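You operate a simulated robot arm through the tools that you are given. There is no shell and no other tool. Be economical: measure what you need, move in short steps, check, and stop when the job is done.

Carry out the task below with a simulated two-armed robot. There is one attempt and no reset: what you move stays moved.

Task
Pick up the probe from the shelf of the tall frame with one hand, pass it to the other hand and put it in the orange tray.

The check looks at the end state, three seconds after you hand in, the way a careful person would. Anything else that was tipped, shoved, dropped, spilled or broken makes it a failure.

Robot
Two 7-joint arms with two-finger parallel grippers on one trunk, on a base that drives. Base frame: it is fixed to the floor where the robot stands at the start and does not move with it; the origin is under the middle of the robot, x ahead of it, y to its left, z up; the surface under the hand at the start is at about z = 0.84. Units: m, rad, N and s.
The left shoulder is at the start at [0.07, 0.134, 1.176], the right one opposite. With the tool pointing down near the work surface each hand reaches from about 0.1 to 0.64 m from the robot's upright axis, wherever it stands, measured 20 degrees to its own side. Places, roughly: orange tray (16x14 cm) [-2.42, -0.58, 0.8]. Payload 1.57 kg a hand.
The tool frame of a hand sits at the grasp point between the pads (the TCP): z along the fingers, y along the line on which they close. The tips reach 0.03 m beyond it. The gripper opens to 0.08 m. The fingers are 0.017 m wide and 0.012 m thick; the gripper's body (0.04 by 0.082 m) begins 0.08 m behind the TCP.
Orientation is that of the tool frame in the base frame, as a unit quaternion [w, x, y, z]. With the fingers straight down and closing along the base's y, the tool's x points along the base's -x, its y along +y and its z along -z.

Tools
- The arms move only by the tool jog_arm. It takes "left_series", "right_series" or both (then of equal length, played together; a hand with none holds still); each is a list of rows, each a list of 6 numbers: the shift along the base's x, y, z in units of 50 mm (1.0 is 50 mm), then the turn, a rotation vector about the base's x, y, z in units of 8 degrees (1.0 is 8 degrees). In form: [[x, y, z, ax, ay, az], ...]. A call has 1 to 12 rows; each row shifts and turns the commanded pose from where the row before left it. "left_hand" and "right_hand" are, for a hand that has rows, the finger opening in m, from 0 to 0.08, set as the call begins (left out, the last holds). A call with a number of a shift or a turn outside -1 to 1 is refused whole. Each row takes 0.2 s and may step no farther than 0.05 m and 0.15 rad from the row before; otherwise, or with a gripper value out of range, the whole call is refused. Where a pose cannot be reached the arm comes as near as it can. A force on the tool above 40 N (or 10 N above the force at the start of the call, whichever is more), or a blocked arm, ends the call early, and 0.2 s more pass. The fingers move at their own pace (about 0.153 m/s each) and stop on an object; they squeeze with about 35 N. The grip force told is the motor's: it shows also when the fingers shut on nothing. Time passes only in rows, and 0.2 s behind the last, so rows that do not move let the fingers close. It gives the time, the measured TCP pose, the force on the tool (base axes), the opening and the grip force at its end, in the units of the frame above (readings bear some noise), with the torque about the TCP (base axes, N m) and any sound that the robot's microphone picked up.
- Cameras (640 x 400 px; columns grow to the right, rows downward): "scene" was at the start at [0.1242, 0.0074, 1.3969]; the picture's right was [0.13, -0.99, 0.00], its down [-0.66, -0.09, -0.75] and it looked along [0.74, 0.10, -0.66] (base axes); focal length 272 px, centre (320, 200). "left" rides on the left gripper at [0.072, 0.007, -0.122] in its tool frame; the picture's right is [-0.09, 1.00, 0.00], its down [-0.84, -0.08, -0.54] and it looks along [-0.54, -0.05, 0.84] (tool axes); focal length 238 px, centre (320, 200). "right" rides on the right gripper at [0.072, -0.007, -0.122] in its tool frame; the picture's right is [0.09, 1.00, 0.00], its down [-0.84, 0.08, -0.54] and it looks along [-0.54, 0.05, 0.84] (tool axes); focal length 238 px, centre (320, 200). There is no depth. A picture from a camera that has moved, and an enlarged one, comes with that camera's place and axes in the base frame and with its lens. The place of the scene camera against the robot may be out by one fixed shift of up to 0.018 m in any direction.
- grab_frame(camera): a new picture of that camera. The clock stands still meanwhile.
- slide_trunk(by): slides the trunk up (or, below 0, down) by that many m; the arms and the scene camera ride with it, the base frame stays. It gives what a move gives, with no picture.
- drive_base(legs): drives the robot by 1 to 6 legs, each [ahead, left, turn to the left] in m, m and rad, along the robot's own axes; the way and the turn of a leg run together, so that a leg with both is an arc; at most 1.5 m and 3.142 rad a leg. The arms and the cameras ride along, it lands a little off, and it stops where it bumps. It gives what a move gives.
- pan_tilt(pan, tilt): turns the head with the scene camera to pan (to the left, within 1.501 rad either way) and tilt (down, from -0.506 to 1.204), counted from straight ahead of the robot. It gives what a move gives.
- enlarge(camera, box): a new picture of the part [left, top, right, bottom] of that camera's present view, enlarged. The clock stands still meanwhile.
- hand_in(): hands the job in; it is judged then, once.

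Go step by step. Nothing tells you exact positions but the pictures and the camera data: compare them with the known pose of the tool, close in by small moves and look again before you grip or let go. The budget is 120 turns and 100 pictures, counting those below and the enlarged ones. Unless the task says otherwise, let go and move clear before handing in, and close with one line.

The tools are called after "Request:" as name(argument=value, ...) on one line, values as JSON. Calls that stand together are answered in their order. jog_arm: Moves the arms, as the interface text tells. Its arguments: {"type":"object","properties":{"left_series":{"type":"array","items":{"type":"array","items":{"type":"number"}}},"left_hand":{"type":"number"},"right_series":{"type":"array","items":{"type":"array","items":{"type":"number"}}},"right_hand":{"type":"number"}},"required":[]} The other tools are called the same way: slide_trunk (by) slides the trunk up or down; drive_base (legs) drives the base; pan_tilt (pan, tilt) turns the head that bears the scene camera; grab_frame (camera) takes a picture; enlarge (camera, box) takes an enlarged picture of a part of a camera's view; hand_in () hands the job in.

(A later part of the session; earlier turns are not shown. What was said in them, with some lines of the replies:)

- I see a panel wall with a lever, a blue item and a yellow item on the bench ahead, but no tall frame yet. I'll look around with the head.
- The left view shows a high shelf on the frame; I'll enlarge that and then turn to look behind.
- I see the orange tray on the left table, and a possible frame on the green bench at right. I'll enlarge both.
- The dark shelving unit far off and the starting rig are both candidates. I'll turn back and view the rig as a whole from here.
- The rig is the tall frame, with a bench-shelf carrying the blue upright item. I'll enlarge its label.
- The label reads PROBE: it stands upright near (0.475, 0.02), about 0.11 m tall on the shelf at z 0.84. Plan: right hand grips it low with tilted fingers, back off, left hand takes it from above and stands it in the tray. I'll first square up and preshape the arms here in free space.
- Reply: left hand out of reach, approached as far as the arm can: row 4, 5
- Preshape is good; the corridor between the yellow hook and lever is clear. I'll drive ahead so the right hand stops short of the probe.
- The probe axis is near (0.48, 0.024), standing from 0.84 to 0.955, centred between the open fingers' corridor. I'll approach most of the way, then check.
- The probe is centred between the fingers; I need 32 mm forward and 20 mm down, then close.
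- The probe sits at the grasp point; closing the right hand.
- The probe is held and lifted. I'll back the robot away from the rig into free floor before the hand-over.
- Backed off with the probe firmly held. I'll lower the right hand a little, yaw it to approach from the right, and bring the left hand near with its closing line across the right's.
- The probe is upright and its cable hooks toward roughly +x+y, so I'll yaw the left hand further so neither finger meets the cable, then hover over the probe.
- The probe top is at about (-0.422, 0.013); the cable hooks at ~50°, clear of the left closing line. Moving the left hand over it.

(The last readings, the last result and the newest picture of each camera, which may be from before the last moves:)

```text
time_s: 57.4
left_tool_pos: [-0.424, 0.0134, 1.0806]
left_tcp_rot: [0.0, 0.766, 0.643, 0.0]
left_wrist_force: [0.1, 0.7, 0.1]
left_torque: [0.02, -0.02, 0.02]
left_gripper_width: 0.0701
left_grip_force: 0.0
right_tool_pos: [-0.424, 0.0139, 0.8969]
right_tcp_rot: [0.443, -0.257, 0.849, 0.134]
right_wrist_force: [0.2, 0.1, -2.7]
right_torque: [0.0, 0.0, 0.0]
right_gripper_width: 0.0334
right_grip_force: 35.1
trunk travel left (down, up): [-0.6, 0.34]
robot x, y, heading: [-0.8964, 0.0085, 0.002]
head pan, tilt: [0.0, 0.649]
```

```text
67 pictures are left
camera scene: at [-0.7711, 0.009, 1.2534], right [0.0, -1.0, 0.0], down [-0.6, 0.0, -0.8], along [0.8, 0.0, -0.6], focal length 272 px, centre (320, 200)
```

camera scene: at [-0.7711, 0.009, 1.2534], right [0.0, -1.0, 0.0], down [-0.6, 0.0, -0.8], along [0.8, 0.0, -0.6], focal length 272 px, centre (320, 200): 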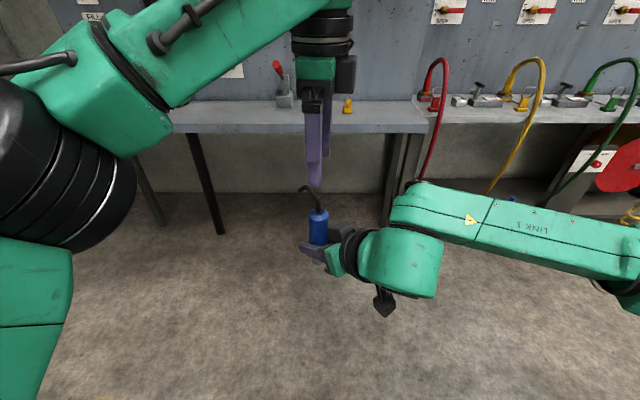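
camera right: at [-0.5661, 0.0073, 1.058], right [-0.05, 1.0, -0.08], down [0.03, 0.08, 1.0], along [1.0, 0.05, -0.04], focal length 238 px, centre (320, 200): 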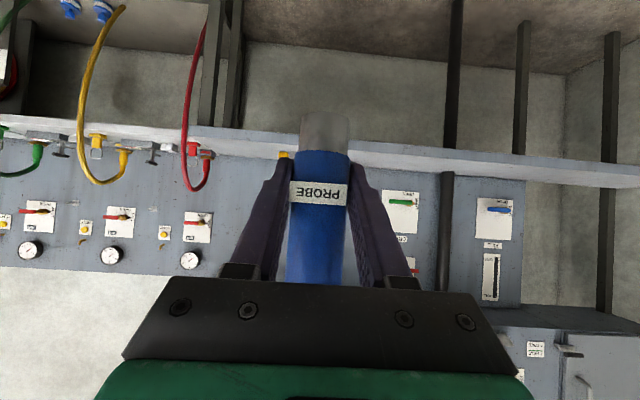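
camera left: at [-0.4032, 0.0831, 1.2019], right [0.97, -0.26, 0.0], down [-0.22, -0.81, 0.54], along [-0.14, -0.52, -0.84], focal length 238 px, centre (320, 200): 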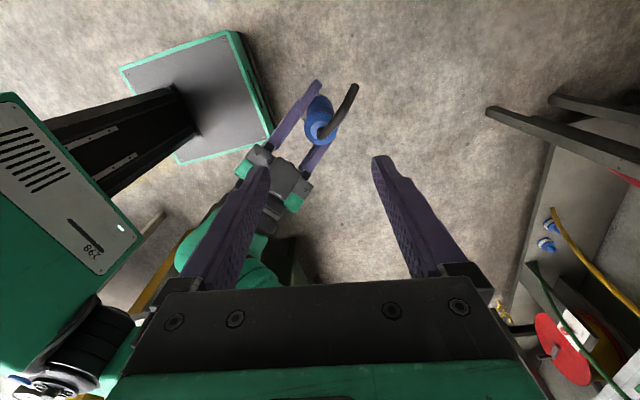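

Hover is aligned on the probe within a few mm. Descending partway, then checking.

Request:
jog_arm(left_series=[[0.04, 0.04, -0.5, 0, 0, 0], [0, 0, -0.5, 0, 0, 0], [0, 0, -0.5, 0, 0, 0], [0, 0, 0, 0, 0, 0]])

Request:
grab_frame(camera="left")

Request:
enlarge(camera="scene", box=[240, 120, 400, 300])

```text
time_s: 58.4
left_tool_pos: [-0.4236, 0.0157, 1.0032]
left_tcp_rot: [-0.001, 0.765, 0.644, 0.0]
left_wrist_force: [-0.1, 0.0, -0.8]
left_torque: [-0.01, 0.01, -0.04]
left_gripper_width: 0.07
left_grip_force: 0.2
right_tool_pos: [-0.4238, 0.0127, 0.8969]
right_tcp_rot: [0.443, -0.257, 0.848, 0.135]
right_wrist_force: [-0.4, 0.7, -2.6]
right_torque: [0.01, 0.0, -0.01]
right_gripper_width: 0.0333
right_grip_force: 35.0
trunk travel left (down, up): [-0.6, 0.34]
robot x, y, heading: [-0.8967, 0.015, -0.001]
head pan, tilt: [0.0, 0.649]
```

```text
66 pictures are left
camera left: at [-0.4032, 0.0856, 1.1241], right [0.97, -0.26, 0.0], down [-0.22, -0.81, 0.54], along [-0.14, -0.52, -0.84], focal length 238 px, centre (320, 200)
```

left: 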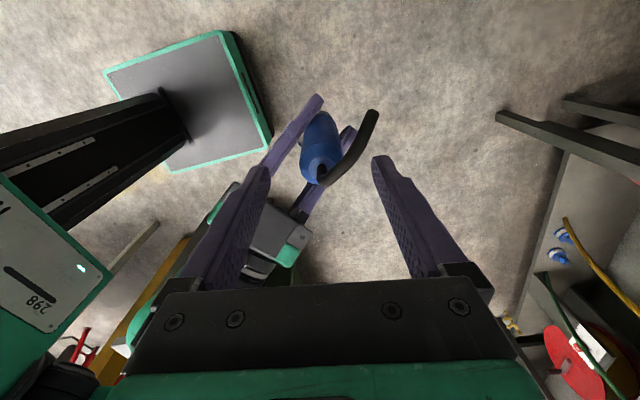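

```text
2.22 times, centred on (320, 210) of scene
camera zoom: at [-0.7714, 0.0074, 1.2534], right [0.0, -1.0, 0.0], down [-0.6, 0.0, -0.8], along [0.8, 0.0, -0.6], focal length 604 px, centre (320, 178)
```

zoom: 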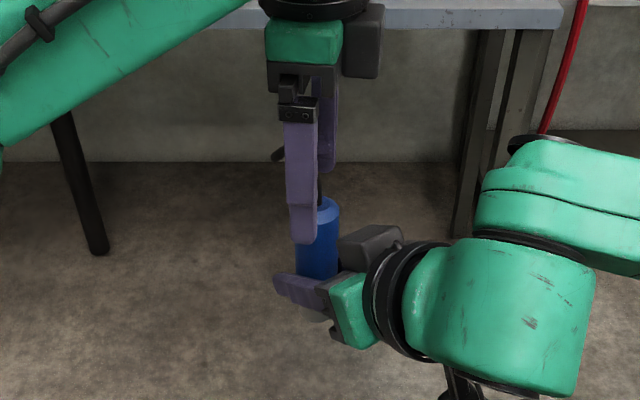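

Aligned within 3 mm; I'll narrow the left fingers to 50 mm and go down the last 34 mm.

Request:
jog_arm(left_series=[[0, 0, 0, 0, 0, 0], [0, -0.03, -0.34, 0, 0, 0], [0, -0.02, -0.34, 0, 0, 0], [0, 0, 0, 0, 0, 0]], left_hand=0.05)

Request:
grab_frame(camera="left")

Request:
enlarge(camera="scene", box=[240, 140, 400, 240])

```text
time_s: 59.4
left_tool_pos: [-0.422, 0.0128, 0.9686]
left_tcp_rot: [0.0, 0.765, 0.644, 0.0]
left_wrist_force: [0.2, 0.1, 0.2]
left_torque: [0.03, 0.01, 0.01]
left_gripper_width: 0.05
left_grip_force: 0.0
right_tool_pos: [-0.4242, 0.0142, 0.8962]
right_tcp_rot: [0.443, -0.256, 0.849, 0.134]
right_wrist_force: [0.9, -1.0, -2.6]
right_torque: [-0.03, 0.0, 0.0]
right_gripper_width: 0.0333
right_grip_force: 34.9
trunk travel left (down, up): [-0.6, 0.34]
robot x, y, heading: [-0.8962, 0.009, 0.001]
head pan, tilt: [0.0, 0.649]
```

```text
64 pictures are left
camera left: at [-0.4024, 0.0831, 1.0901], right [0.97, -0.26, 0.0], down [-0.22, -0.81, 0.54], along [-0.14, -0.52, -0.84], focal length 238 px, centre (320, 200)
```

left: 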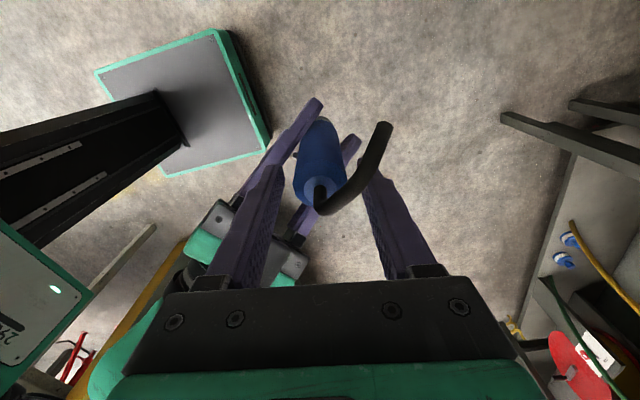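

```text
4.00 times, centred on (320, 190) of scene
camera zoom: at [-0.7713, 0.0074, 1.2534], right [0.0, -1.0, 0.0], down [-0.6, 0.0, -0.8], along [0.8, 0.0, -0.6], focal length 1086 px, centre (320, 240)
```

zoom: 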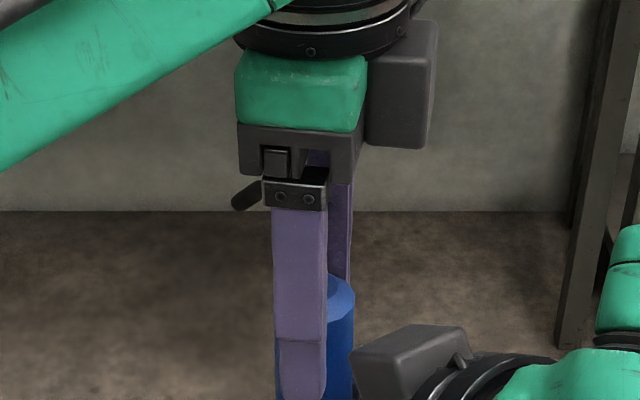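

Probe is between the left fingers, clear of the cable and of the right hand. Closing the left hand.

Request:
jog_arm(left_series=[[0, 0, 0, 0, 0, 0], [0, 0, 0, 0, 0, 0], [0, 0, 0, 0, 0, 0], [0, 0, 0, 0, 0, 0]], left_hand=0.0)

Request:
grab_frame(camera="left")

```text
time_s: 60.4
left_tool_pos: [-0.4221, 0.0131, 0.9693]
left_tcp_rot: [0.001, 0.765, 0.644, 0.0]
left_wrist_force: [1.7, -0.5, 0.6]
left_torque: [-0.04, 0.06, 0.17]
left_gripper_width: 0.0328
left_grip_force: 34.8
right_tool_pos: [-0.4245, 0.0139, 0.8967]
right_tcp_rot: [0.443, -0.257, 0.848, 0.135]
right_wrist_force: [-2.9, 0.4, -0.8]
right_torque: [-0.02, -0.23, -0.15]
right_gripper_width: 0.0332
right_grip_force: 35.1
trunk travel left (down, up): [-0.6, 0.34]
robot x, y, heading: [-0.8978, 0.0141, -0.004]
head pan, tilt: [0.0, 0.649]
```

```text
62 pictures are left
camera left: at [-0.4021, 0.0831, 1.0901], right [0.97, -0.26, 0.0], down [-0.22, -0.81, 0.54], along [-0.14, -0.52, -0.84], focal length 238 px, centre (320, 200)
```

left: 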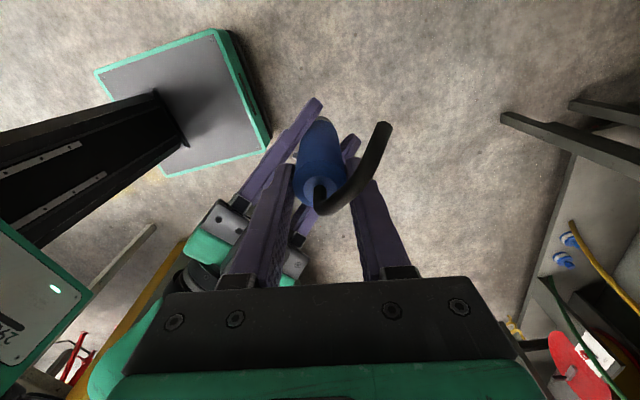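

Both hands hold it. Opening the right and retreating it back along its approach, slightly downward.

Request:
jog_arm(right_series=[[0, 0, 0, 0, 0, 0], [0, 0, 0, 0, 0, 0], [0, 0, 0, 0, 0, 0]], right_hand=0.07)

Request:
jog_arm(right_series=[[-0.4, -0.26, -0.1, 0, 0, 0], [-0.4, -0.26, -0.1, 0, 0, 0], [-0.4, -0.26, -0.1, 0, 0, 0], [-0.3, -0.5, -0.1, 0, 0, 0], [-0.3, -0.7, 0, 0, 0, 0], [-0.2, -0.8, 0, 0, 0, 0]])

Request:
grab_frame(camera="scene")

Request:
grab_frame(camera="left")

```text
time_s: 61.2
left_tool_pos: [-0.4219, 0.0132, 0.968]
left_tcp_rot: [0.0, 0.766, 0.643, 0.0]
left_wrist_force: [-0.4, 0.4, 0.4]
left_torque: [0.02, 0.01, 0.03]
left_gripper_width: 0.0329
left_grip_force: 35.2
right_tool_pos: [-0.4226, 0.0137, 0.8962]
right_tcp_rot: [0.443, -0.256, 0.848, 0.135]
right_wrist_force: [-0.3, 0.0, 0.0]
right_torque: [-0.03, -0.04, 0.01]
right_gripper_width: 0.0702
right_grip_force: 0.0
trunk travel left (down, up): [-0.6, 0.34]
robot x, y, heading: [-0.899, 0.0097, -0.002]
head pan, tilt: [0.0, 0.649]
```

```text
time_s: 62.6
left_tool_pos: [-0.4241, 0.0127, 0.9677]
left_tcp_rot: [0.0, 0.766, 0.643, 0.001]
left_wrist_force: [-0.3, 0.0, 0.4]
left_torque: [0.02, -0.02, 0.03]
left_gripper_width: 0.033
left_grip_force: 35.1
right_tool_pos: [-0.5162, -0.1258, 0.8775]
right_tcp_rot: [0.443, -0.258, 0.848, 0.136]
right_wrist_force: [-0.3, 0.3, -0.2]
right_torque: [0.0, -0.01, 0.0]
right_gripper_width: 0.0697
right_grip_force: 0.0
right hand out of reach, approached as far as the arm can: row 5
trunk travel left (down, up): [-0.6, 0.34]
robot x, y, heading: [-0.8977, 0.0103, 0.001]
head pan, tilt: [0.0, 0.649]
```

```text
61 pictures are left
camera scene: at [-0.7727, 0.0072, 1.2536], right [0.0, -1.0, 0.0], down [-0.6, 0.0, -0.8], along [0.8, 0.0, -0.6], focal length 272 px, centre (320, 200)
```

scene: 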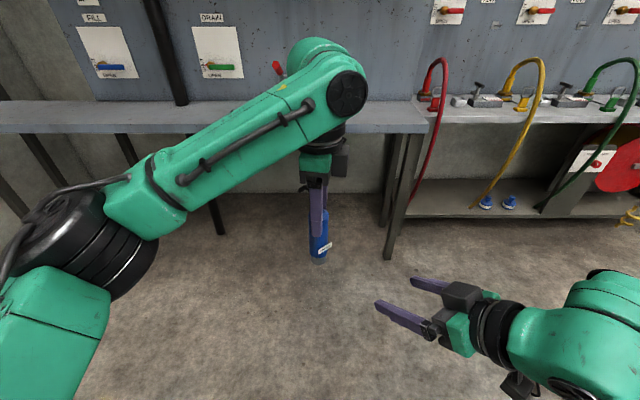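

```text
60 pictures are left
camera left: at [-0.4036, 0.083, 1.0909], right [0.97, -0.26, 0.0], down [-0.22, -0.81, 0.54], along [-0.14, -0.52, -0.84], focal length 238 px, centre (320, 200)
```

left: 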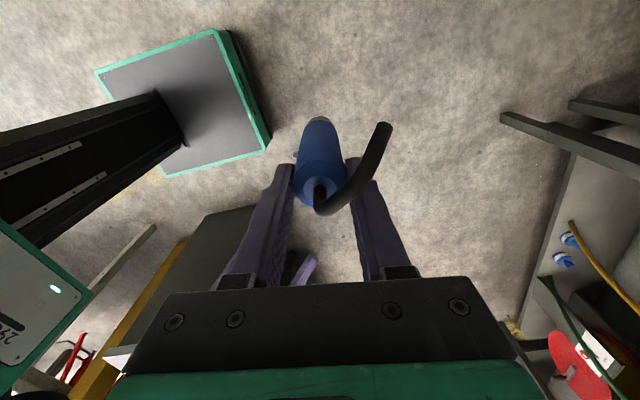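

The left hand alone holds the probe. I'll raise the trunk, turn around via the open left side to face the aisle, and look ahead.

Request:
slide_trunk(by=0.3)

Request:
drive_base(legs=[[0, 0.08, 0], [0, 0, 3.141]])

Request:
pan_tilt(pan=0.4, tilt=0.5)

Request:
grab_frame(camera="scene")

Request:
grab_frame(camera="left")

```text
time_s: 65.6
left_tool_pos: [-0.4229, 0.0128, 1.2679]
left_tcp_rot: [0.0, 0.765, 0.644, 0.0]
left_wrist_force: [0.3, 0.3, -2.1]
left_torque: [-0.01, 0.0, 0.0]
left_gripper_width: 0.0333
left_grip_force: 35.1
right_tool_pos: [-0.5155, -0.1255, 1.1752]
right_tcp_rot: [0.444, -0.257, 0.848, 0.136]
right_wrist_force: [-0.1, 0.1, -0.9]
right_torque: [-0.01, -0.01, 0.01]
right_gripper_width: 0.0701
right_grip_force: 0.2
trunk travel left (down, up): [-0.9, 0.04]
robot x, y, heading: [-0.8968, 0.0082, 0.003]
head pan, tilt: [0.0, 0.649]
```

```text
time_s: 74.2
left_tool_pos: [-1.3741, 0.0467, 1.2681]
left_tcp_rot: [0.0, -0.678, 0.735, 0.0]
left_wrist_force: [0.4, 0.6, -1.8]
left_torque: [0.0, 0.02, -0.02]
left_gripper_width: 0.0331
left_grip_force: 35.0
right_tool_pos: [-1.2933, 0.1925, 1.1763]
right_tcp_rot: [0.156, 0.835, 0.296, -0.437]
right_wrist_force: [0.0, 0.3, -0.4]
right_torque: [0.02, -0.01, -0.03]
right_gripper_width: 0.0699
right_grip_force: 0.1
trunk travel left (down, up): [-0.9, 0.04]
robot x, y, heading: [-0.901, 0.0903, -3.049]
head pan, tilt: [0.0, 0.649]
```

```text
time_s: 75.1
left_tool_pos: [-1.3733, 0.046, 1.2687]
left_tcp_rot: [0.0, -0.678, 0.735, 0.0]
left_wrist_force: [-0.4, 0.8, -2.8]
left_torque: [0.02, 0.04, -0.01]
left_gripper_width: 0.0328
left_grip_force: 34.8
right_tool_pos: [-1.2934, 0.1936, 1.1765]
right_tcp_rot: [0.156, 0.835, 0.295, -0.437]
right_wrist_force: [-1.5, 1.4, -0.4]
right_torque: [-0.01, 0.0, 0.01]
right_gripper_width: 0.0701
right_grip_force: 0.1
trunk travel left (down, up): [-0.9, 0.04]
robot x, y, heading: [-0.9002, 0.0886, -3.048]
head pan, tilt: [0.4, 0.499]
```

```text
59 pictures are left
camera scene: at [-1.0391, 0.0398, 1.5667], right [-0.47, 0.88, 0.0], down [0.42, 0.23, -0.88], along [-0.77, -0.41, -0.48], focal length 272 px, centre (320, 200)
```

scene: 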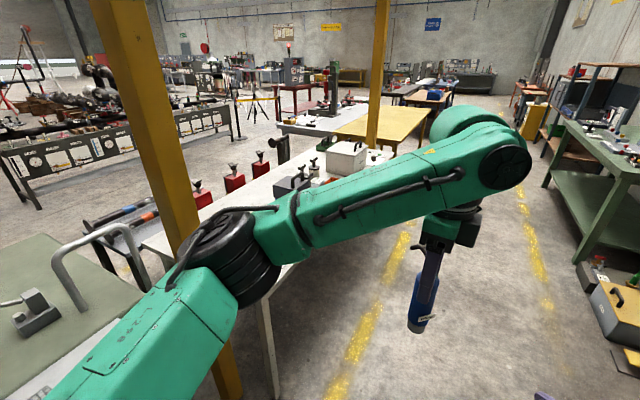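

```text
58 pictures are left
camera left: at [-1.3847, -0.0254, 1.3901], right [-0.99, 0.17, 0.0], down [0.14, 0.83, 0.54], along [0.09, 0.53, -0.84], focal length 238 px, centre (320, 200)
```

left: 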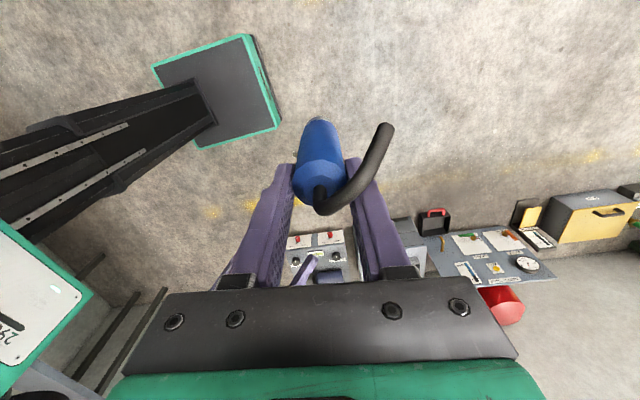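

The left elbow is near the yellow pillar, so I'll sidestep right, square up, and drive up the aisle past it.

Request:
drive_base(legs=[[0, 0.0, -0.092], [0, -0.2, 0], [1.45, 0, 0]])

Request:
pan_tilt(pan=1.1, tilt=0.5)

Request:
grab_frame(camera="scene")

```text
time_s: 84.2
left_tool_pos: [-2.8664, 0.2709, 1.27]
left_tcp_rot: [0.0, -0.65, 0.76, 0.0]
left_wrist_force: [-0.3, 0.3, -2.6]
left_torque: [0.02, -0.02, -0.03]
left_gripper_width: 0.033
left_grip_force: 35.5
right_tool_pos: [-2.7744, 0.4125, 1.1767]
right_tcp_rot: [0.14, 0.846, 0.264, -0.442]
right_wrist_force: [-0.3, -0.9, -0.8]
right_torque: [0.02, 0.05, -0.02]
right_gripper_width: 0.07
right_grip_force: 0.1
trunk travel left (down, up): [-0.9, 0.04]
robot x, y, heading: [-2.3914, 0.2827, -3.123]
head pan, tilt: [0.4, 0.499]
```

```text
time_s: 85.2
left_tool_pos: [-2.8669, 0.2713, 1.2677]
left_tcp_rot: [0.0, -0.65, 0.76, 0.0]
left_wrist_force: [0.4, -0.4, -2.4]
left_torque: [0.0, 0.01, -0.01]
left_gripper_width: 0.033
left_grip_force: 34.7
right_tool_pos: [-2.7753, 0.4118, 1.1753]
right_tcp_rot: [0.139, 0.846, 0.265, -0.442]
right_wrist_force: [-0.4, -0.4, -0.6]
right_torque: [0.04, 0.0, 0.02]
right_gripper_width: 0.07
right_grip_force: 0.1
trunk travel left (down, up): [-0.9, 0.04]
robot x, y, heading: [-2.3926, 0.2817, -3.124]
head pan, tilt: [1.1, 0.499]
```

```text
57 pictures are left
camera scene: at [-2.4897, 0.1954, 1.5668], right [-0.9, 0.44, 0.0], down [0.21, 0.43, -0.88], along [-0.38, -0.79, -0.48], focal length 272 px, centre (320, 200)
```

scene: 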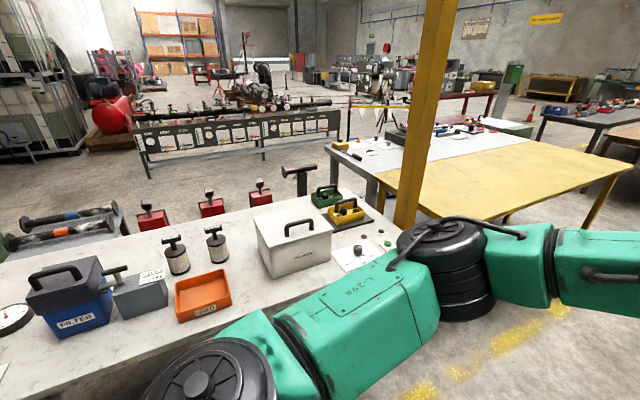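

The tray is in view on the near edge of the white table, between the grey box and the white box. I'll move a bit further and turn to face the table.

Request:
drive_base(legs=[[0.13, 0, 0], [0, 0, 1.553]])

Request:
pan_tilt(pan=0.0, tilt=0.6)

Request:
grab_frame(camera="scene")

```text
time_s: 90.2
left_tool_pos: [-2.5362, -0.1964, 1.2691]
left_tcp_rot: [0.0, 0.994, -0.106, 0.0]
left_wrist_force: [0.3, 0.4, -2.0]
left_torque: [-0.05, 0.05, -0.02]
left_gripper_width: 0.0328
left_grip_force: 35.2
right_tool_pos: [-2.6729, -0.0979, 1.176]
right_tcp_rot: [0.405, 0.434, 0.773, -0.226]
right_wrist_force: [0.1, -0.2, 0.1]
right_torque: [0.04, 0.03, -0.01]
right_gripper_width: 0.07
right_grip_force: 0.0
trunk travel left (down, up): [-0.9, 0.04]
robot x, y, heading: [-2.5169, 0.2751, -1.605]
head pan, tilt: [1.1, 0.499]
```

```text
time_s: 91.5
left_tool_pos: [-2.5359, -0.197, 1.2682]
left_tcp_rot: [0.0, 0.994, -0.106, 0.0]
left_wrist_force: [-0.5, -0.9, -2.4]
left_torque: [0.02, 0.01, 0.03]
left_gripper_width: 0.033
left_grip_force: 34.5
right_tool_pos: [-2.6727, -0.0975, 1.1766]
right_tcp_rot: [0.405, 0.434, 0.773, -0.226]
right_wrist_force: [0.4, 0.6, 0.1]
right_torque: [-0.02, 0.03, -0.03]
right_gripper_width: 0.07
right_grip_force: 0.1
trunk travel left (down, up): [-0.9, 0.04]
robot x, y, heading: [-2.5211, 0.2797, -1.609]
head pan, tilt: [0.0, 0.6]
```

```text
56 pictures are left
camera scene: at [-2.5341, 0.1365, 1.5577], right [-1.0, 0.04, 0.0], down [0.02, 0.56, -0.82], along [-0.03, -0.82, -0.57], focal length 272 px, centre (320, 200)
```

scene: 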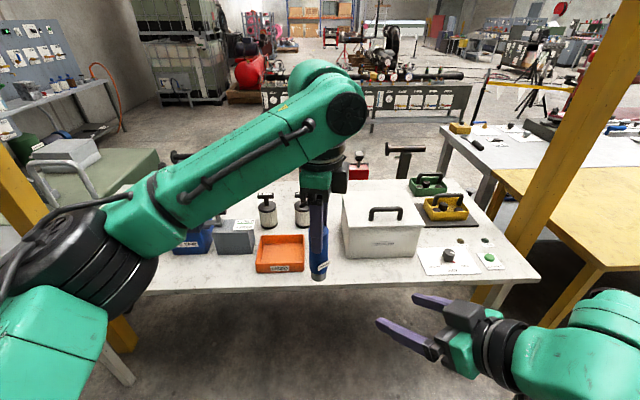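

The tray centre is near (-2.415, -0.59). I'll raise the right hand out of the way, then drive up so the left hand is over the tray line.

Request:
jog_arm(right_series=[[0, 0, 0.6, 0, 0, 0], [0, 0, 0.6, 0, 0, 0], [0, 0, 0.6, 0, 0, 0], [0, 0, 0.6, 0, 0, 0], [0, 0, 0.6, 0, 0, 0]])

Request:
drive_base(legs=[[0, 0, 0.038], [0.34, 0.03, 0]])

Request:
grab_frame(camera="scene")

Request:
grab_frame(camera="left")

```text
time_s: 92.7
left_tool_pos: [-2.5358, -0.1983, 1.2689]
left_tcp_rot: [0.0, 0.994, -0.106, 0.0]
left_wrist_force: [0.1, -0.7, -2.2]
left_torque: [0.0, 0.04, 0.0]
left_gripper_width: 0.0331
left_grip_force: 35.3
right_tool_pos: [-2.6701, -0.0973, 1.3289]
right_tcp_rot: [0.405, 0.434, 0.773, -0.226]
right_wrist_force: [0.0, 0.7, -0.7]
right_torque: [0.02, 0.01, 0.01]
right_gripper_width: 0.0699
right_grip_force: 0.0
trunk travel left (down, up): [-0.9, 0.04]
robot x, y, heading: [-2.517, 0.2822, -1.607]
head pan, tilt: [0.0, 0.6]
```

```text
time_s: 95.3
left_tool_pos: [-2.492, -0.523, 1.2702]
left_tcp_rot: [0.001, 0.996, -0.091, 0.001]
left_wrist_force: [0.6, 0.4, -1.0]
left_torque: [-0.01, -0.03, 0.02]
left_gripper_width: 0.033
left_grip_force: 34.8
right_tool_pos: [-2.6302, -0.4272, 1.3291]
right_tcp_rot: [0.408, 0.421, 0.78, -0.22]
right_wrist_force: [0.6, 0.5, -0.7]
right_torque: [-0.01, 0.01, -0.02]
right_gripper_width: 0.0698
right_grip_force: 0.1
trunk travel left (down, up): [-0.9, 0.04]
robot x, y, heading: [-2.4888, -0.0485, -1.577]
head pan, tilt: [0.0, 0.6]
```

```text
55 pictures are left
camera scene: at [-2.5006, -0.1881, 1.558], right [-1.0, 0.01, 0.0], down [0.0, 0.56, -0.83], along [-0.01, -0.83, -0.56], focal length 272 px, centre (320, 200)
```

scene: 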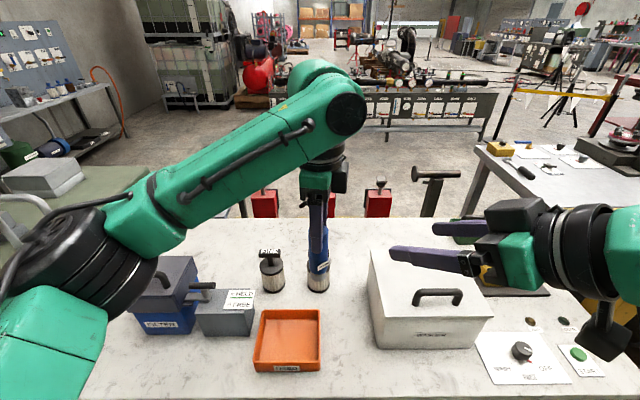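

```text
54 pictures are left
camera left: at [-2.4212, -0.5416, 1.3913], right [-0.27, -0.96, 0.0], down [-0.81, 0.23, 0.54], along [-0.52, 0.14, -0.84], focal length 238 px, centre (320, 200)
```

left: 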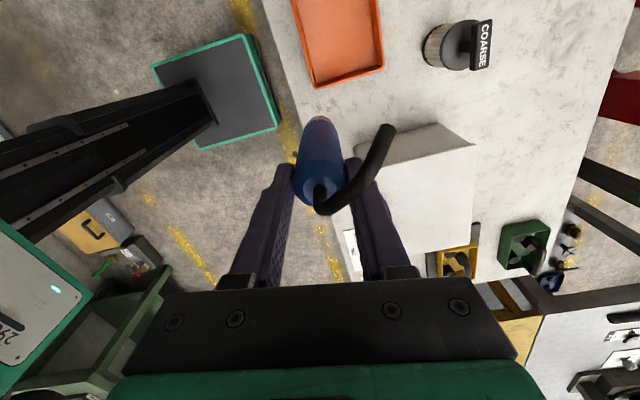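

Both cameras put the tray centre near (-2.415, -0.59). Moving the left hand above it, then lowering the trunk 0.15.

Request:
jog_arm(left_series=[[0.5, -0.45, 0, 0, 0, 0], [0.5, -0.45, 0, 0, 0, 0], [0.5, -0.45, 0, 0, 0, 0], [0, 0, 0, 0, 0, 0]])

Request:
slide_trunk(by=-0.15)

Request:
pan_tilt(pan=0.35, tilt=0.7)

Request:
grab_frame(camera="scene")

Request:
grab_frame(camera="left")

```text
time_s: 96.3
left_tool_pos: [-2.417, -0.5944, 1.2664]
left_tcp_rot: [0.0, 0.996, -0.09, -0.001]
left_wrist_force: [0.4, 0.1, -1.8]
left_torque: [-0.02, 0.0, 0.0]
left_gripper_width: 0.0333
left_grip_force: 35.2
right_tool_pos: [-2.631, -0.4302, 1.3286]
right_tcp_rot: [0.408, 0.422, 0.779, -0.22]
right_wrist_force: [0.2, -0.1, -0.7]
right_torque: [-0.02, 0.01, 0.01]
right_gripper_width: 0.0699
right_grip_force: 0.0
trunk travel left (down, up): [-0.9, 0.04]
robot x, y, heading: [-2.4903, -0.0479, -1.577]
head pan, tilt: [0.0, 0.6]
```

```text
time_s: 98.0
left_tool_pos: [-2.4167, -0.593, 1.1161]
left_tcp_rot: [0.0, 0.996, -0.09, 0.0]
left_wrist_force: [0.6, 0.8, -1.0]
left_torque: [0.02, -0.04, 0.02]
left_gripper_width: 0.0326
left_grip_force: 34.6
right_tool_pos: [-2.6304, -0.4291, 1.1776]
right_tcp_rot: [0.409, 0.42, 0.78, -0.219]
right_wrist_force: [0.2, -0.1, 0.3]
right_torque: [0.01, -0.02, 0.02]
right_gripper_width: 0.0701
right_grip_force: 0.0
trunk travel left (down, up): [-0.75, 0.19]
robot x, y, heading: [-2.4856, -0.0526, -1.578]
head pan, tilt: [0.0, 0.6]
```

```text
time_s: 98.9
left_tool_pos: [-2.4155, -0.5935, 1.1173]
left_tcp_rot: [0.0, 0.996, -0.091, 0.0]
left_wrist_force: [0.2, -0.6, -1.1]
left_torque: [-0.02, -0.01, -0.03]
left_gripper_width: 0.0328
left_grip_force: 35.0
right_tool_pos: [-2.6294, -0.4309, 1.1785]
right_tcp_rot: [0.408, 0.421, 0.78, -0.219]
right_wrist_force: [-0.6, -0.4, -0.2]
right_torque: [-0.04, -0.03, 0.0]
right_gripper_width: 0.0703
right_grip_force: 0.2
trunk travel left (down, up): [-0.75, 0.19]
robot x, y, heading: [-2.493, -0.0499, -1.581]
head pan, tilt: [0.351, 0.7]
```

```text
53 pictures are left
camera scene: at [-2.4712, -0.183, 1.399], right [-0.94, -0.34, 0.0], down [-0.22, 0.61, -0.76], along [0.26, -0.72, -0.64], focal length 272 px, centre (320, 200)
```

scene: 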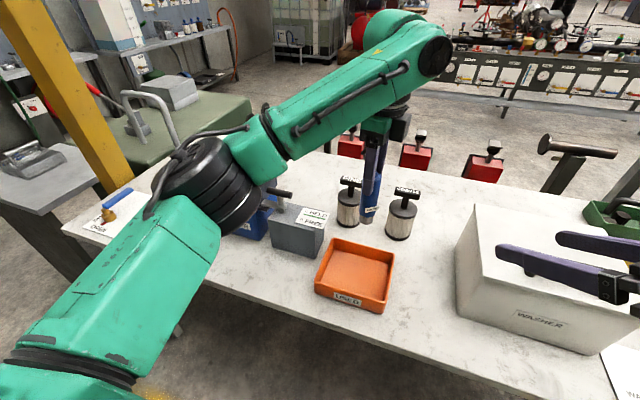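

```text
52 pictures are left
camera left: at [-2.3457, -0.6121, 1.2383], right [-0.27, -0.96, 0.0], down [-0.81, 0.23, 0.54], along [-0.52, 0.15, -0.84], focal length 238 px, centre (320, 200)
```

left: 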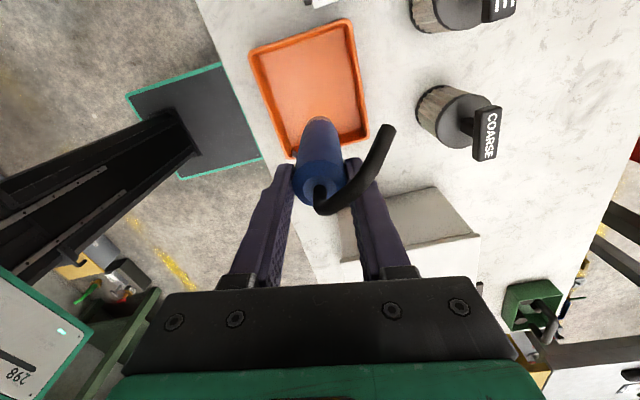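

The tray lies directly below; its centre is about (-2.41, -0.585). Descending to just above the floor of the tray, then checking.

Request:
jog_arm(left_series=[[0.1, 0.16, -0.5, 0, 0, 0], [0, 0, -0.6, 0, 0, 0], [0, 0, -0.6, 0, 0, 0], [0, 0, -0.6, 0, 0, 0], [0, 0, -0.6, 0, 0, 0], [0, 0, -0.3, 0, 0, 0], [0, 0, 0, 0, 0, 0]])

Request:
grab_frame(camera="scene")

Request:
grab_frame(camera="left")

```text
time_s: 100.5
left_tool_pos: [-2.4116, -0.5857, 0.9553]
left_tcp_rot: [0.0, 0.996, -0.09, 0.0]
left_wrist_force: [-0.3, -0.3, -1.9]
left_torque: [-0.02, 0.01, 0.03]
left_gripper_width: 0.0333
left_grip_force: 35.8
right_tool_pos: [-2.6298, -0.4301, 1.1773]
right_tcp_rot: [0.408, 0.42, 0.78, -0.219]
right_wrist_force: [0.3, -0.6, 0.7]
right_torque: [0.0, 0.01, -0.04]
right_gripper_width: 0.07
right_grip_force: 0.1
trunk travel left (down, up): [-0.75, 0.19]
robot x, y, heading: [-2.4872, -0.0501, -1.582]
head pan, tilt: [0.351, 0.7]
```

```text
51 pictures are left
camera scene: at [-2.4708, -0.1827, 1.399], right [-0.94, -0.34, 0.0], down [-0.22, 0.61, -0.76], along [0.26, -0.72, -0.64], focal length 272 px, centre (320, 200)
```

scene: 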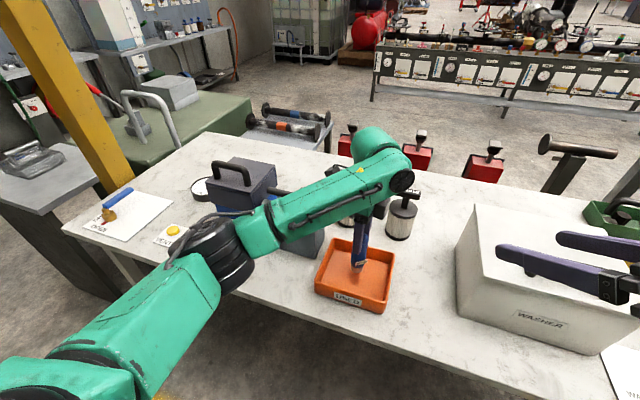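

```text
50 pictures are left
camera left: at [-2.3414, -0.605, 1.0784], right [-0.27, -0.96, 0.0], down [-0.81, 0.23, 0.54], along [-0.52, 0.15, -0.84], focal length 238 px, centre (320, 200)
```

left: 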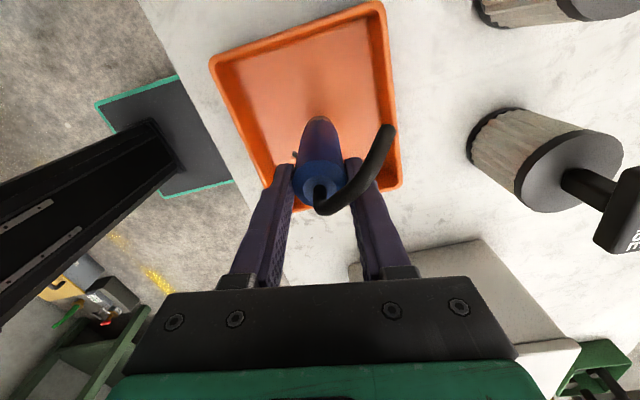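

The probe is inside the tray outline, a few cm above the floor. I'll check clearance of the forearm from the boxes before the last part.

Request:
enlarge(camera="scene", box=[180, 140, 440, 320])

```text
2.22 times, centred on (310, 230) of scene
camera zoom: at [-2.4708, -0.1827, 1.399], right [-0.94, -0.34, 0.0], down [-0.22, 0.61, -0.76], along [0.26, -0.72, -0.64], focal length 604 px, centre (342, 133)
```

zoom: 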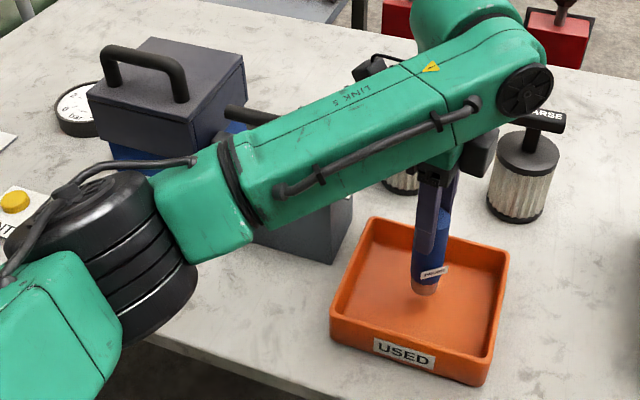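

Forearm is well clear. Lowering gently in small steps until the base touches the tray floor.

Request:
jog_arm(left_series=[[0, 0, -0.25, 0, 0, 0], [0, 0, -0.25, 0, 0, 0], [0, 0, 0, 0, 0, 0]])

Request:
jog_arm(left_series=[[0, 0, -0.1, 0, 0, 0], [0, 0, 0, 0, 0, 0]])

Request:
enlarge(camera="scene", box=[300, 200, 420, 320])

```text
time_s: 101.3
left_tool_pos: [-2.4131, -0.5854, 0.9324]
left_tcp_rot: [-0.001, 0.996, -0.09, 0.0]
left_wrist_force: [0.8, 0.2, -2.1]
left_torque: [-0.03, 0.02, 0.02]
left_gripper_width: 0.0335
left_grip_force: 34.9
right_tool_pos: [-2.6297, -0.4293, 1.1797]
right_tcp_rot: [0.408, 0.42, 0.78, -0.219]
right_wrist_force: [0.6, -0.9, 0.2]
right_torque: [-0.02, 0.0, 0.02]
right_gripper_width: 0.0698
right_grip_force: 0.1
trunk travel left (down, up): [-0.75, 0.19]
robot x, y, heading: [-2.4872, -0.045, -1.58]
head pan, tilt: [0.351, 0.7]
```

```text
time_s: 101.9
left_tool_pos: [-2.4117, -0.5871, 0.9256]
left_tcp_rot: [0.0, 0.996, -0.091, 0.0]
left_wrist_force: [0.3, 0.5, -2.7]
left_torque: [-0.01, 0.0, -0.01]
left_gripper_width: 0.0331
left_grip_force: 35.0
right_tool_pos: [-2.6292, -0.4305, 1.1786]
right_tcp_rot: [0.409, 0.422, 0.779, -0.22]
right_wrist_force: [-1.0, 0.4, 0.5]
right_torque: [0.01, 0.02, -0.01]
right_gripper_width: 0.0701
right_grip_force: 0.1
trunk travel left (down, up): [-0.75, 0.19]
robot x, y, heading: [-2.488, -0.0524, -1.576]
head pan, tilt: [0.351, 0.7]
```

```text
3.33 times, centred on (360, 260) of scene
camera zoom: at [-2.4711, -0.1829, 1.399], right [-0.94, -0.34, 0.0], down [-0.22, 0.61, -0.76], along [0.26, -0.72, -0.64], focal length 905 px, centre (187, 0)
```

zoom: 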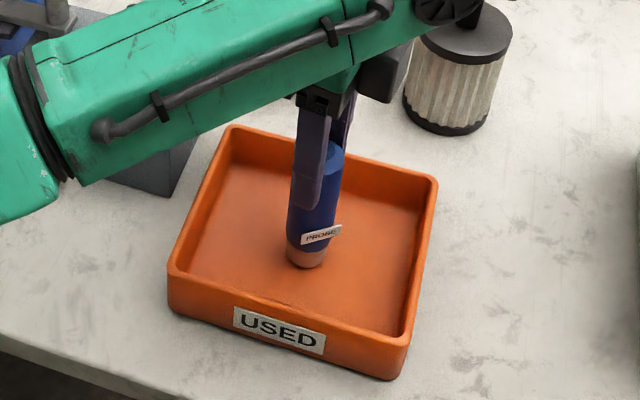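

Still no contact (force unchanged). Continuing in 4 mm steps.

Request:
jog_arm(left_series=[[0, 0, -0.08, 0, 0, 0], [0, 0, 0, 0, 0, 0]])

Request:
jog_arm(left_series=[[0, 0, -0.06, 0, 0, 0], [0, 0, 0, 0, 0, 0]])

```text
time_s: 102.5
left_tool_pos: [-2.4139, -0.5863, 0.9231]
left_tcp_rot: [-0.001, 0.996, -0.091, 0.0]
left_wrist_force: [0.0, 0.4, -3.0]
left_torque: [-0.01, -0.01, 0.0]
left_gripper_width: 0.033
left_grip_force: 35.0
right_tool_pos: [-2.6292, -0.4303, 1.1789]
right_tcp_rot: [0.409, 0.421, 0.78, -0.22]
right_wrist_force: [-0.8, -1.0, 0.0]
right_torque: [0.02, 0.0, 0.0]
right_gripper_width: 0.0698
right_grip_force: 0.1
trunk travel left (down, up): [-0.75, 0.19]
robot x, y, heading: [-2.4896, -0.0491, -1.581]
head pan, tilt: [0.351, 0.7]
```

```text
time_s: 103.1
left_tool_pos: [-2.4102, -0.5856, 0.9204]
left_tcp_rot: [0.001, 0.996, -0.09, 0.001]
left_wrist_force: [1.2, -1.7, 3.7]
left_torque: [-0.1, -0.02, 0.0]
left_gripper_width: 0.0329
left_grip_force: 34.9
right_tool_pos: [-2.6302, -0.4289, 1.1788]
right_tcp_rot: [0.408, 0.421, 0.78, -0.219]
right_wrist_force: [-0.6, -1.0, 0.5]
right_torque: [-0.03, -0.03, -0.01]
right_gripper_width: 0.0701
right_grip_force: 0.0
trunk travel left (down, up): [-0.75, 0.19]
robot x, y, heading: [-2.4901, -0.0516, -1.58]
head pan, tilt: [0.351, 0.7]
```

Contact with the tray floor is felt. Releasing.

Request:
jog_arm(left_series=[[0, 0, -0.02, 0, 0, 0], [0, 0, 0, 0, 0, 0]])

Request:
jog_arm(left_series=[[0, 0, 0, 0, 0, 0], [0, 0, 0, 0, 0, 0], [0, 0, 0, 0, 0, 0]], left_hand=0.065)

Request:
grab_frame(camera="left")

Request:
enlarge(camera="scene", box=[300, 200, 420, 320])

```text
time_s: 103.7
left_tool_pos: [-2.4129, -0.5849, 0.9215]
left_tcp_rot: [0.003, 0.996, -0.09, 0.0]
left_wrist_force: [2.3, -5.0, 19.1]
left_torque: [-0.25, -0.19, 0.03]
left_gripper_width: 0.0327
left_grip_force: 34.2
right_tool_pos: [-2.63, -0.4285, 1.1796]
right_tcp_rot: [0.409, 0.421, 0.779, -0.22]
right_wrist_force: [-0.6, 0.6, 0.0]
right_torque: [0.0, 0.02, -0.02]
right_gripper_width: 0.0701
right_grip_force: 0.1
trunk travel left (down, up): [-0.75, 0.19]
robot x, y, heading: [-2.4889, -0.0516, -1.578]
head pan, tilt: [0.351, 0.7]
```

```text
time_s: 104.5
left_tool_pos: [-2.4121, -0.5863, 0.9184]
left_tcp_rot: [0.0, 0.996, -0.092, 0.0]
left_wrist_force: [0.6, -0.5, 0.5]
left_torque: [0.03, 0.03, -0.01]
left_gripper_width: 0.0653
left_grip_force: 0.0
right_tool_pos: [-2.6293, -0.4305, 1.1787]
right_tcp_rot: [0.409, 0.42, 0.78, -0.219]
right_wrist_force: [0.3, -0.3, -0.7]
right_torque: [0.0, 0.01, 0.01]
right_gripper_width: 0.0698
right_grip_force: 0.1
trunk travel left (down, up): [-0.75, 0.19]
robot x, y, heading: [-2.4882, -0.0476, -1.581]
head pan, tilt: [0.351, 0.7]
```

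```text
47 pictures are left
camera left: at [-2.3414, -0.605, 1.0398], right [-0.27, -0.96, 0.0], down [-0.81, 0.23, 0.54], along [-0.52, 0.15, -0.84], focal length 238 px, centre (320, 200)
```

left: 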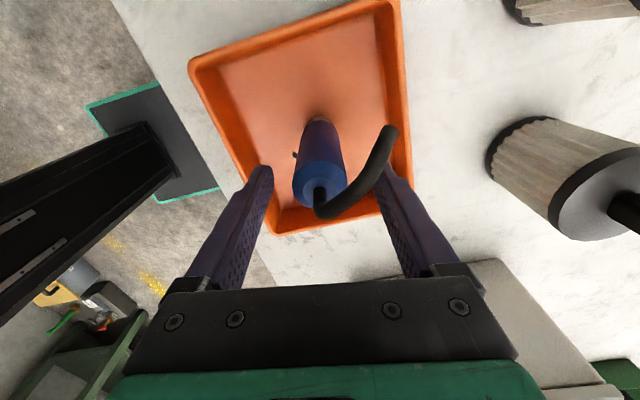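

```text
3.33 times, centred on (360, 260) of scene
camera zoom: at [-2.4712, -0.1829, 1.399], right [-0.94, -0.34, 0.0], down [-0.22, 0.61, -0.76], along [0.26, -0.72, -0.64], focal length 905 px, centre (187, 0)
```

zoom: 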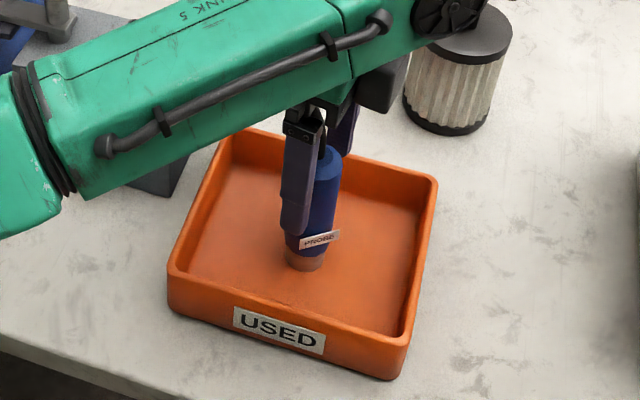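

The probe stands free in the tray with fingers clear. Retracting straight up slowly.

Request:
jog_arm(left_series=[[0, 0, 0.2, 0, 0, 0], [0, 0, 0.3, 0, 0, 0], [0, 0, 0.4, 0, 0, 0], [0, 0, 0.5, 0, 0, 0], [0, 0, 0.5, 0, 0, 0], [0, 0, 0.6, 0, 0, 0], [0, 0, 0.6, 0, 0, 0], [0, 0, 0.6, 0, 0, 0]])

Request:
grab_frame(camera="scene")

Request:
grab_frame(camera="left")

```text
time_s: 106.3
left_tool_pos: [-2.4115, -0.5871, 1.1067]
left_tcp_rot: [0.0, 0.996, -0.09, 0.001]
left_wrist_force: [-0.1, 0.2, -0.4]
left_torque: [0.01, -0.02, -0.02]
left_gripper_width: 0.0649
left_grip_force: 0.0
right_tool_pos: [-2.6308, -0.4281, 1.1786]
right_tcp_rot: [0.408, 0.422, 0.78, -0.22]
right_wrist_force: [-0.1, -0.2, 0.2]
right_torque: [-0.02, -0.04, -0.01]
right_gripper_width: 0.0699
right_grip_force: 0.1
trunk travel left (down, up): [-0.75, 0.19]
robot x, y, heading: [-2.4901, -0.0509, -1.581]
head pan, tilt: [0.351, 0.7]
```

```text
45 pictures are left
camera scene: at [-2.4713, -0.1817, 1.3991], right [-0.94, -0.34, 0.0], down [-0.22, 0.61, -0.77], along [0.26, -0.72, -0.64], focal length 272 px, centre (320, 200)
```

scene: 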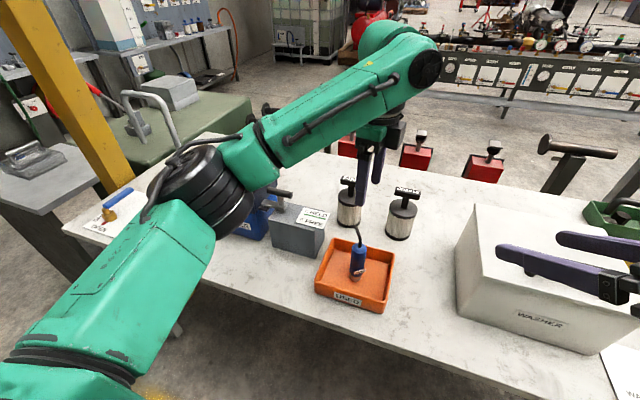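

```text
44 pictures are left
camera left: at [-2.3406, -0.6057, 1.2274], right [-0.27, -0.96, 0.0], down [-0.81, 0.23, 0.54], along [-0.52, 0.15, -0.84], focal length 238 px, centre (320, 200)
```

left: 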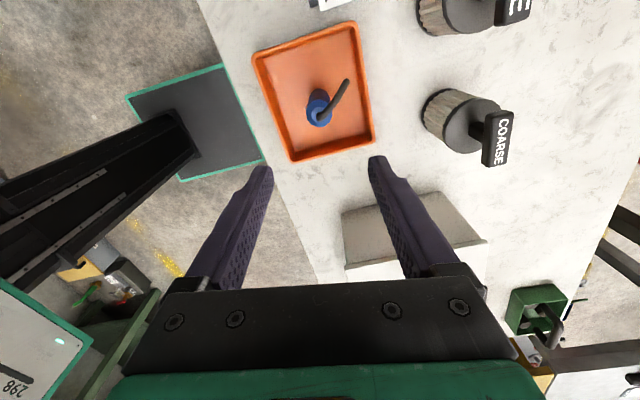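

The probe stands upright in the middle of the orange tray, both hands are clear and the neighbouring items are undisturbed. Handing in.

Request:
hand_in()

```text
The job is handed in.
```

The right hand took the probe from the frame's shelf and passed it to the left hand, which stood it upright in the orange tray; both hands are clear, and in the last pictures nothing else had moved.
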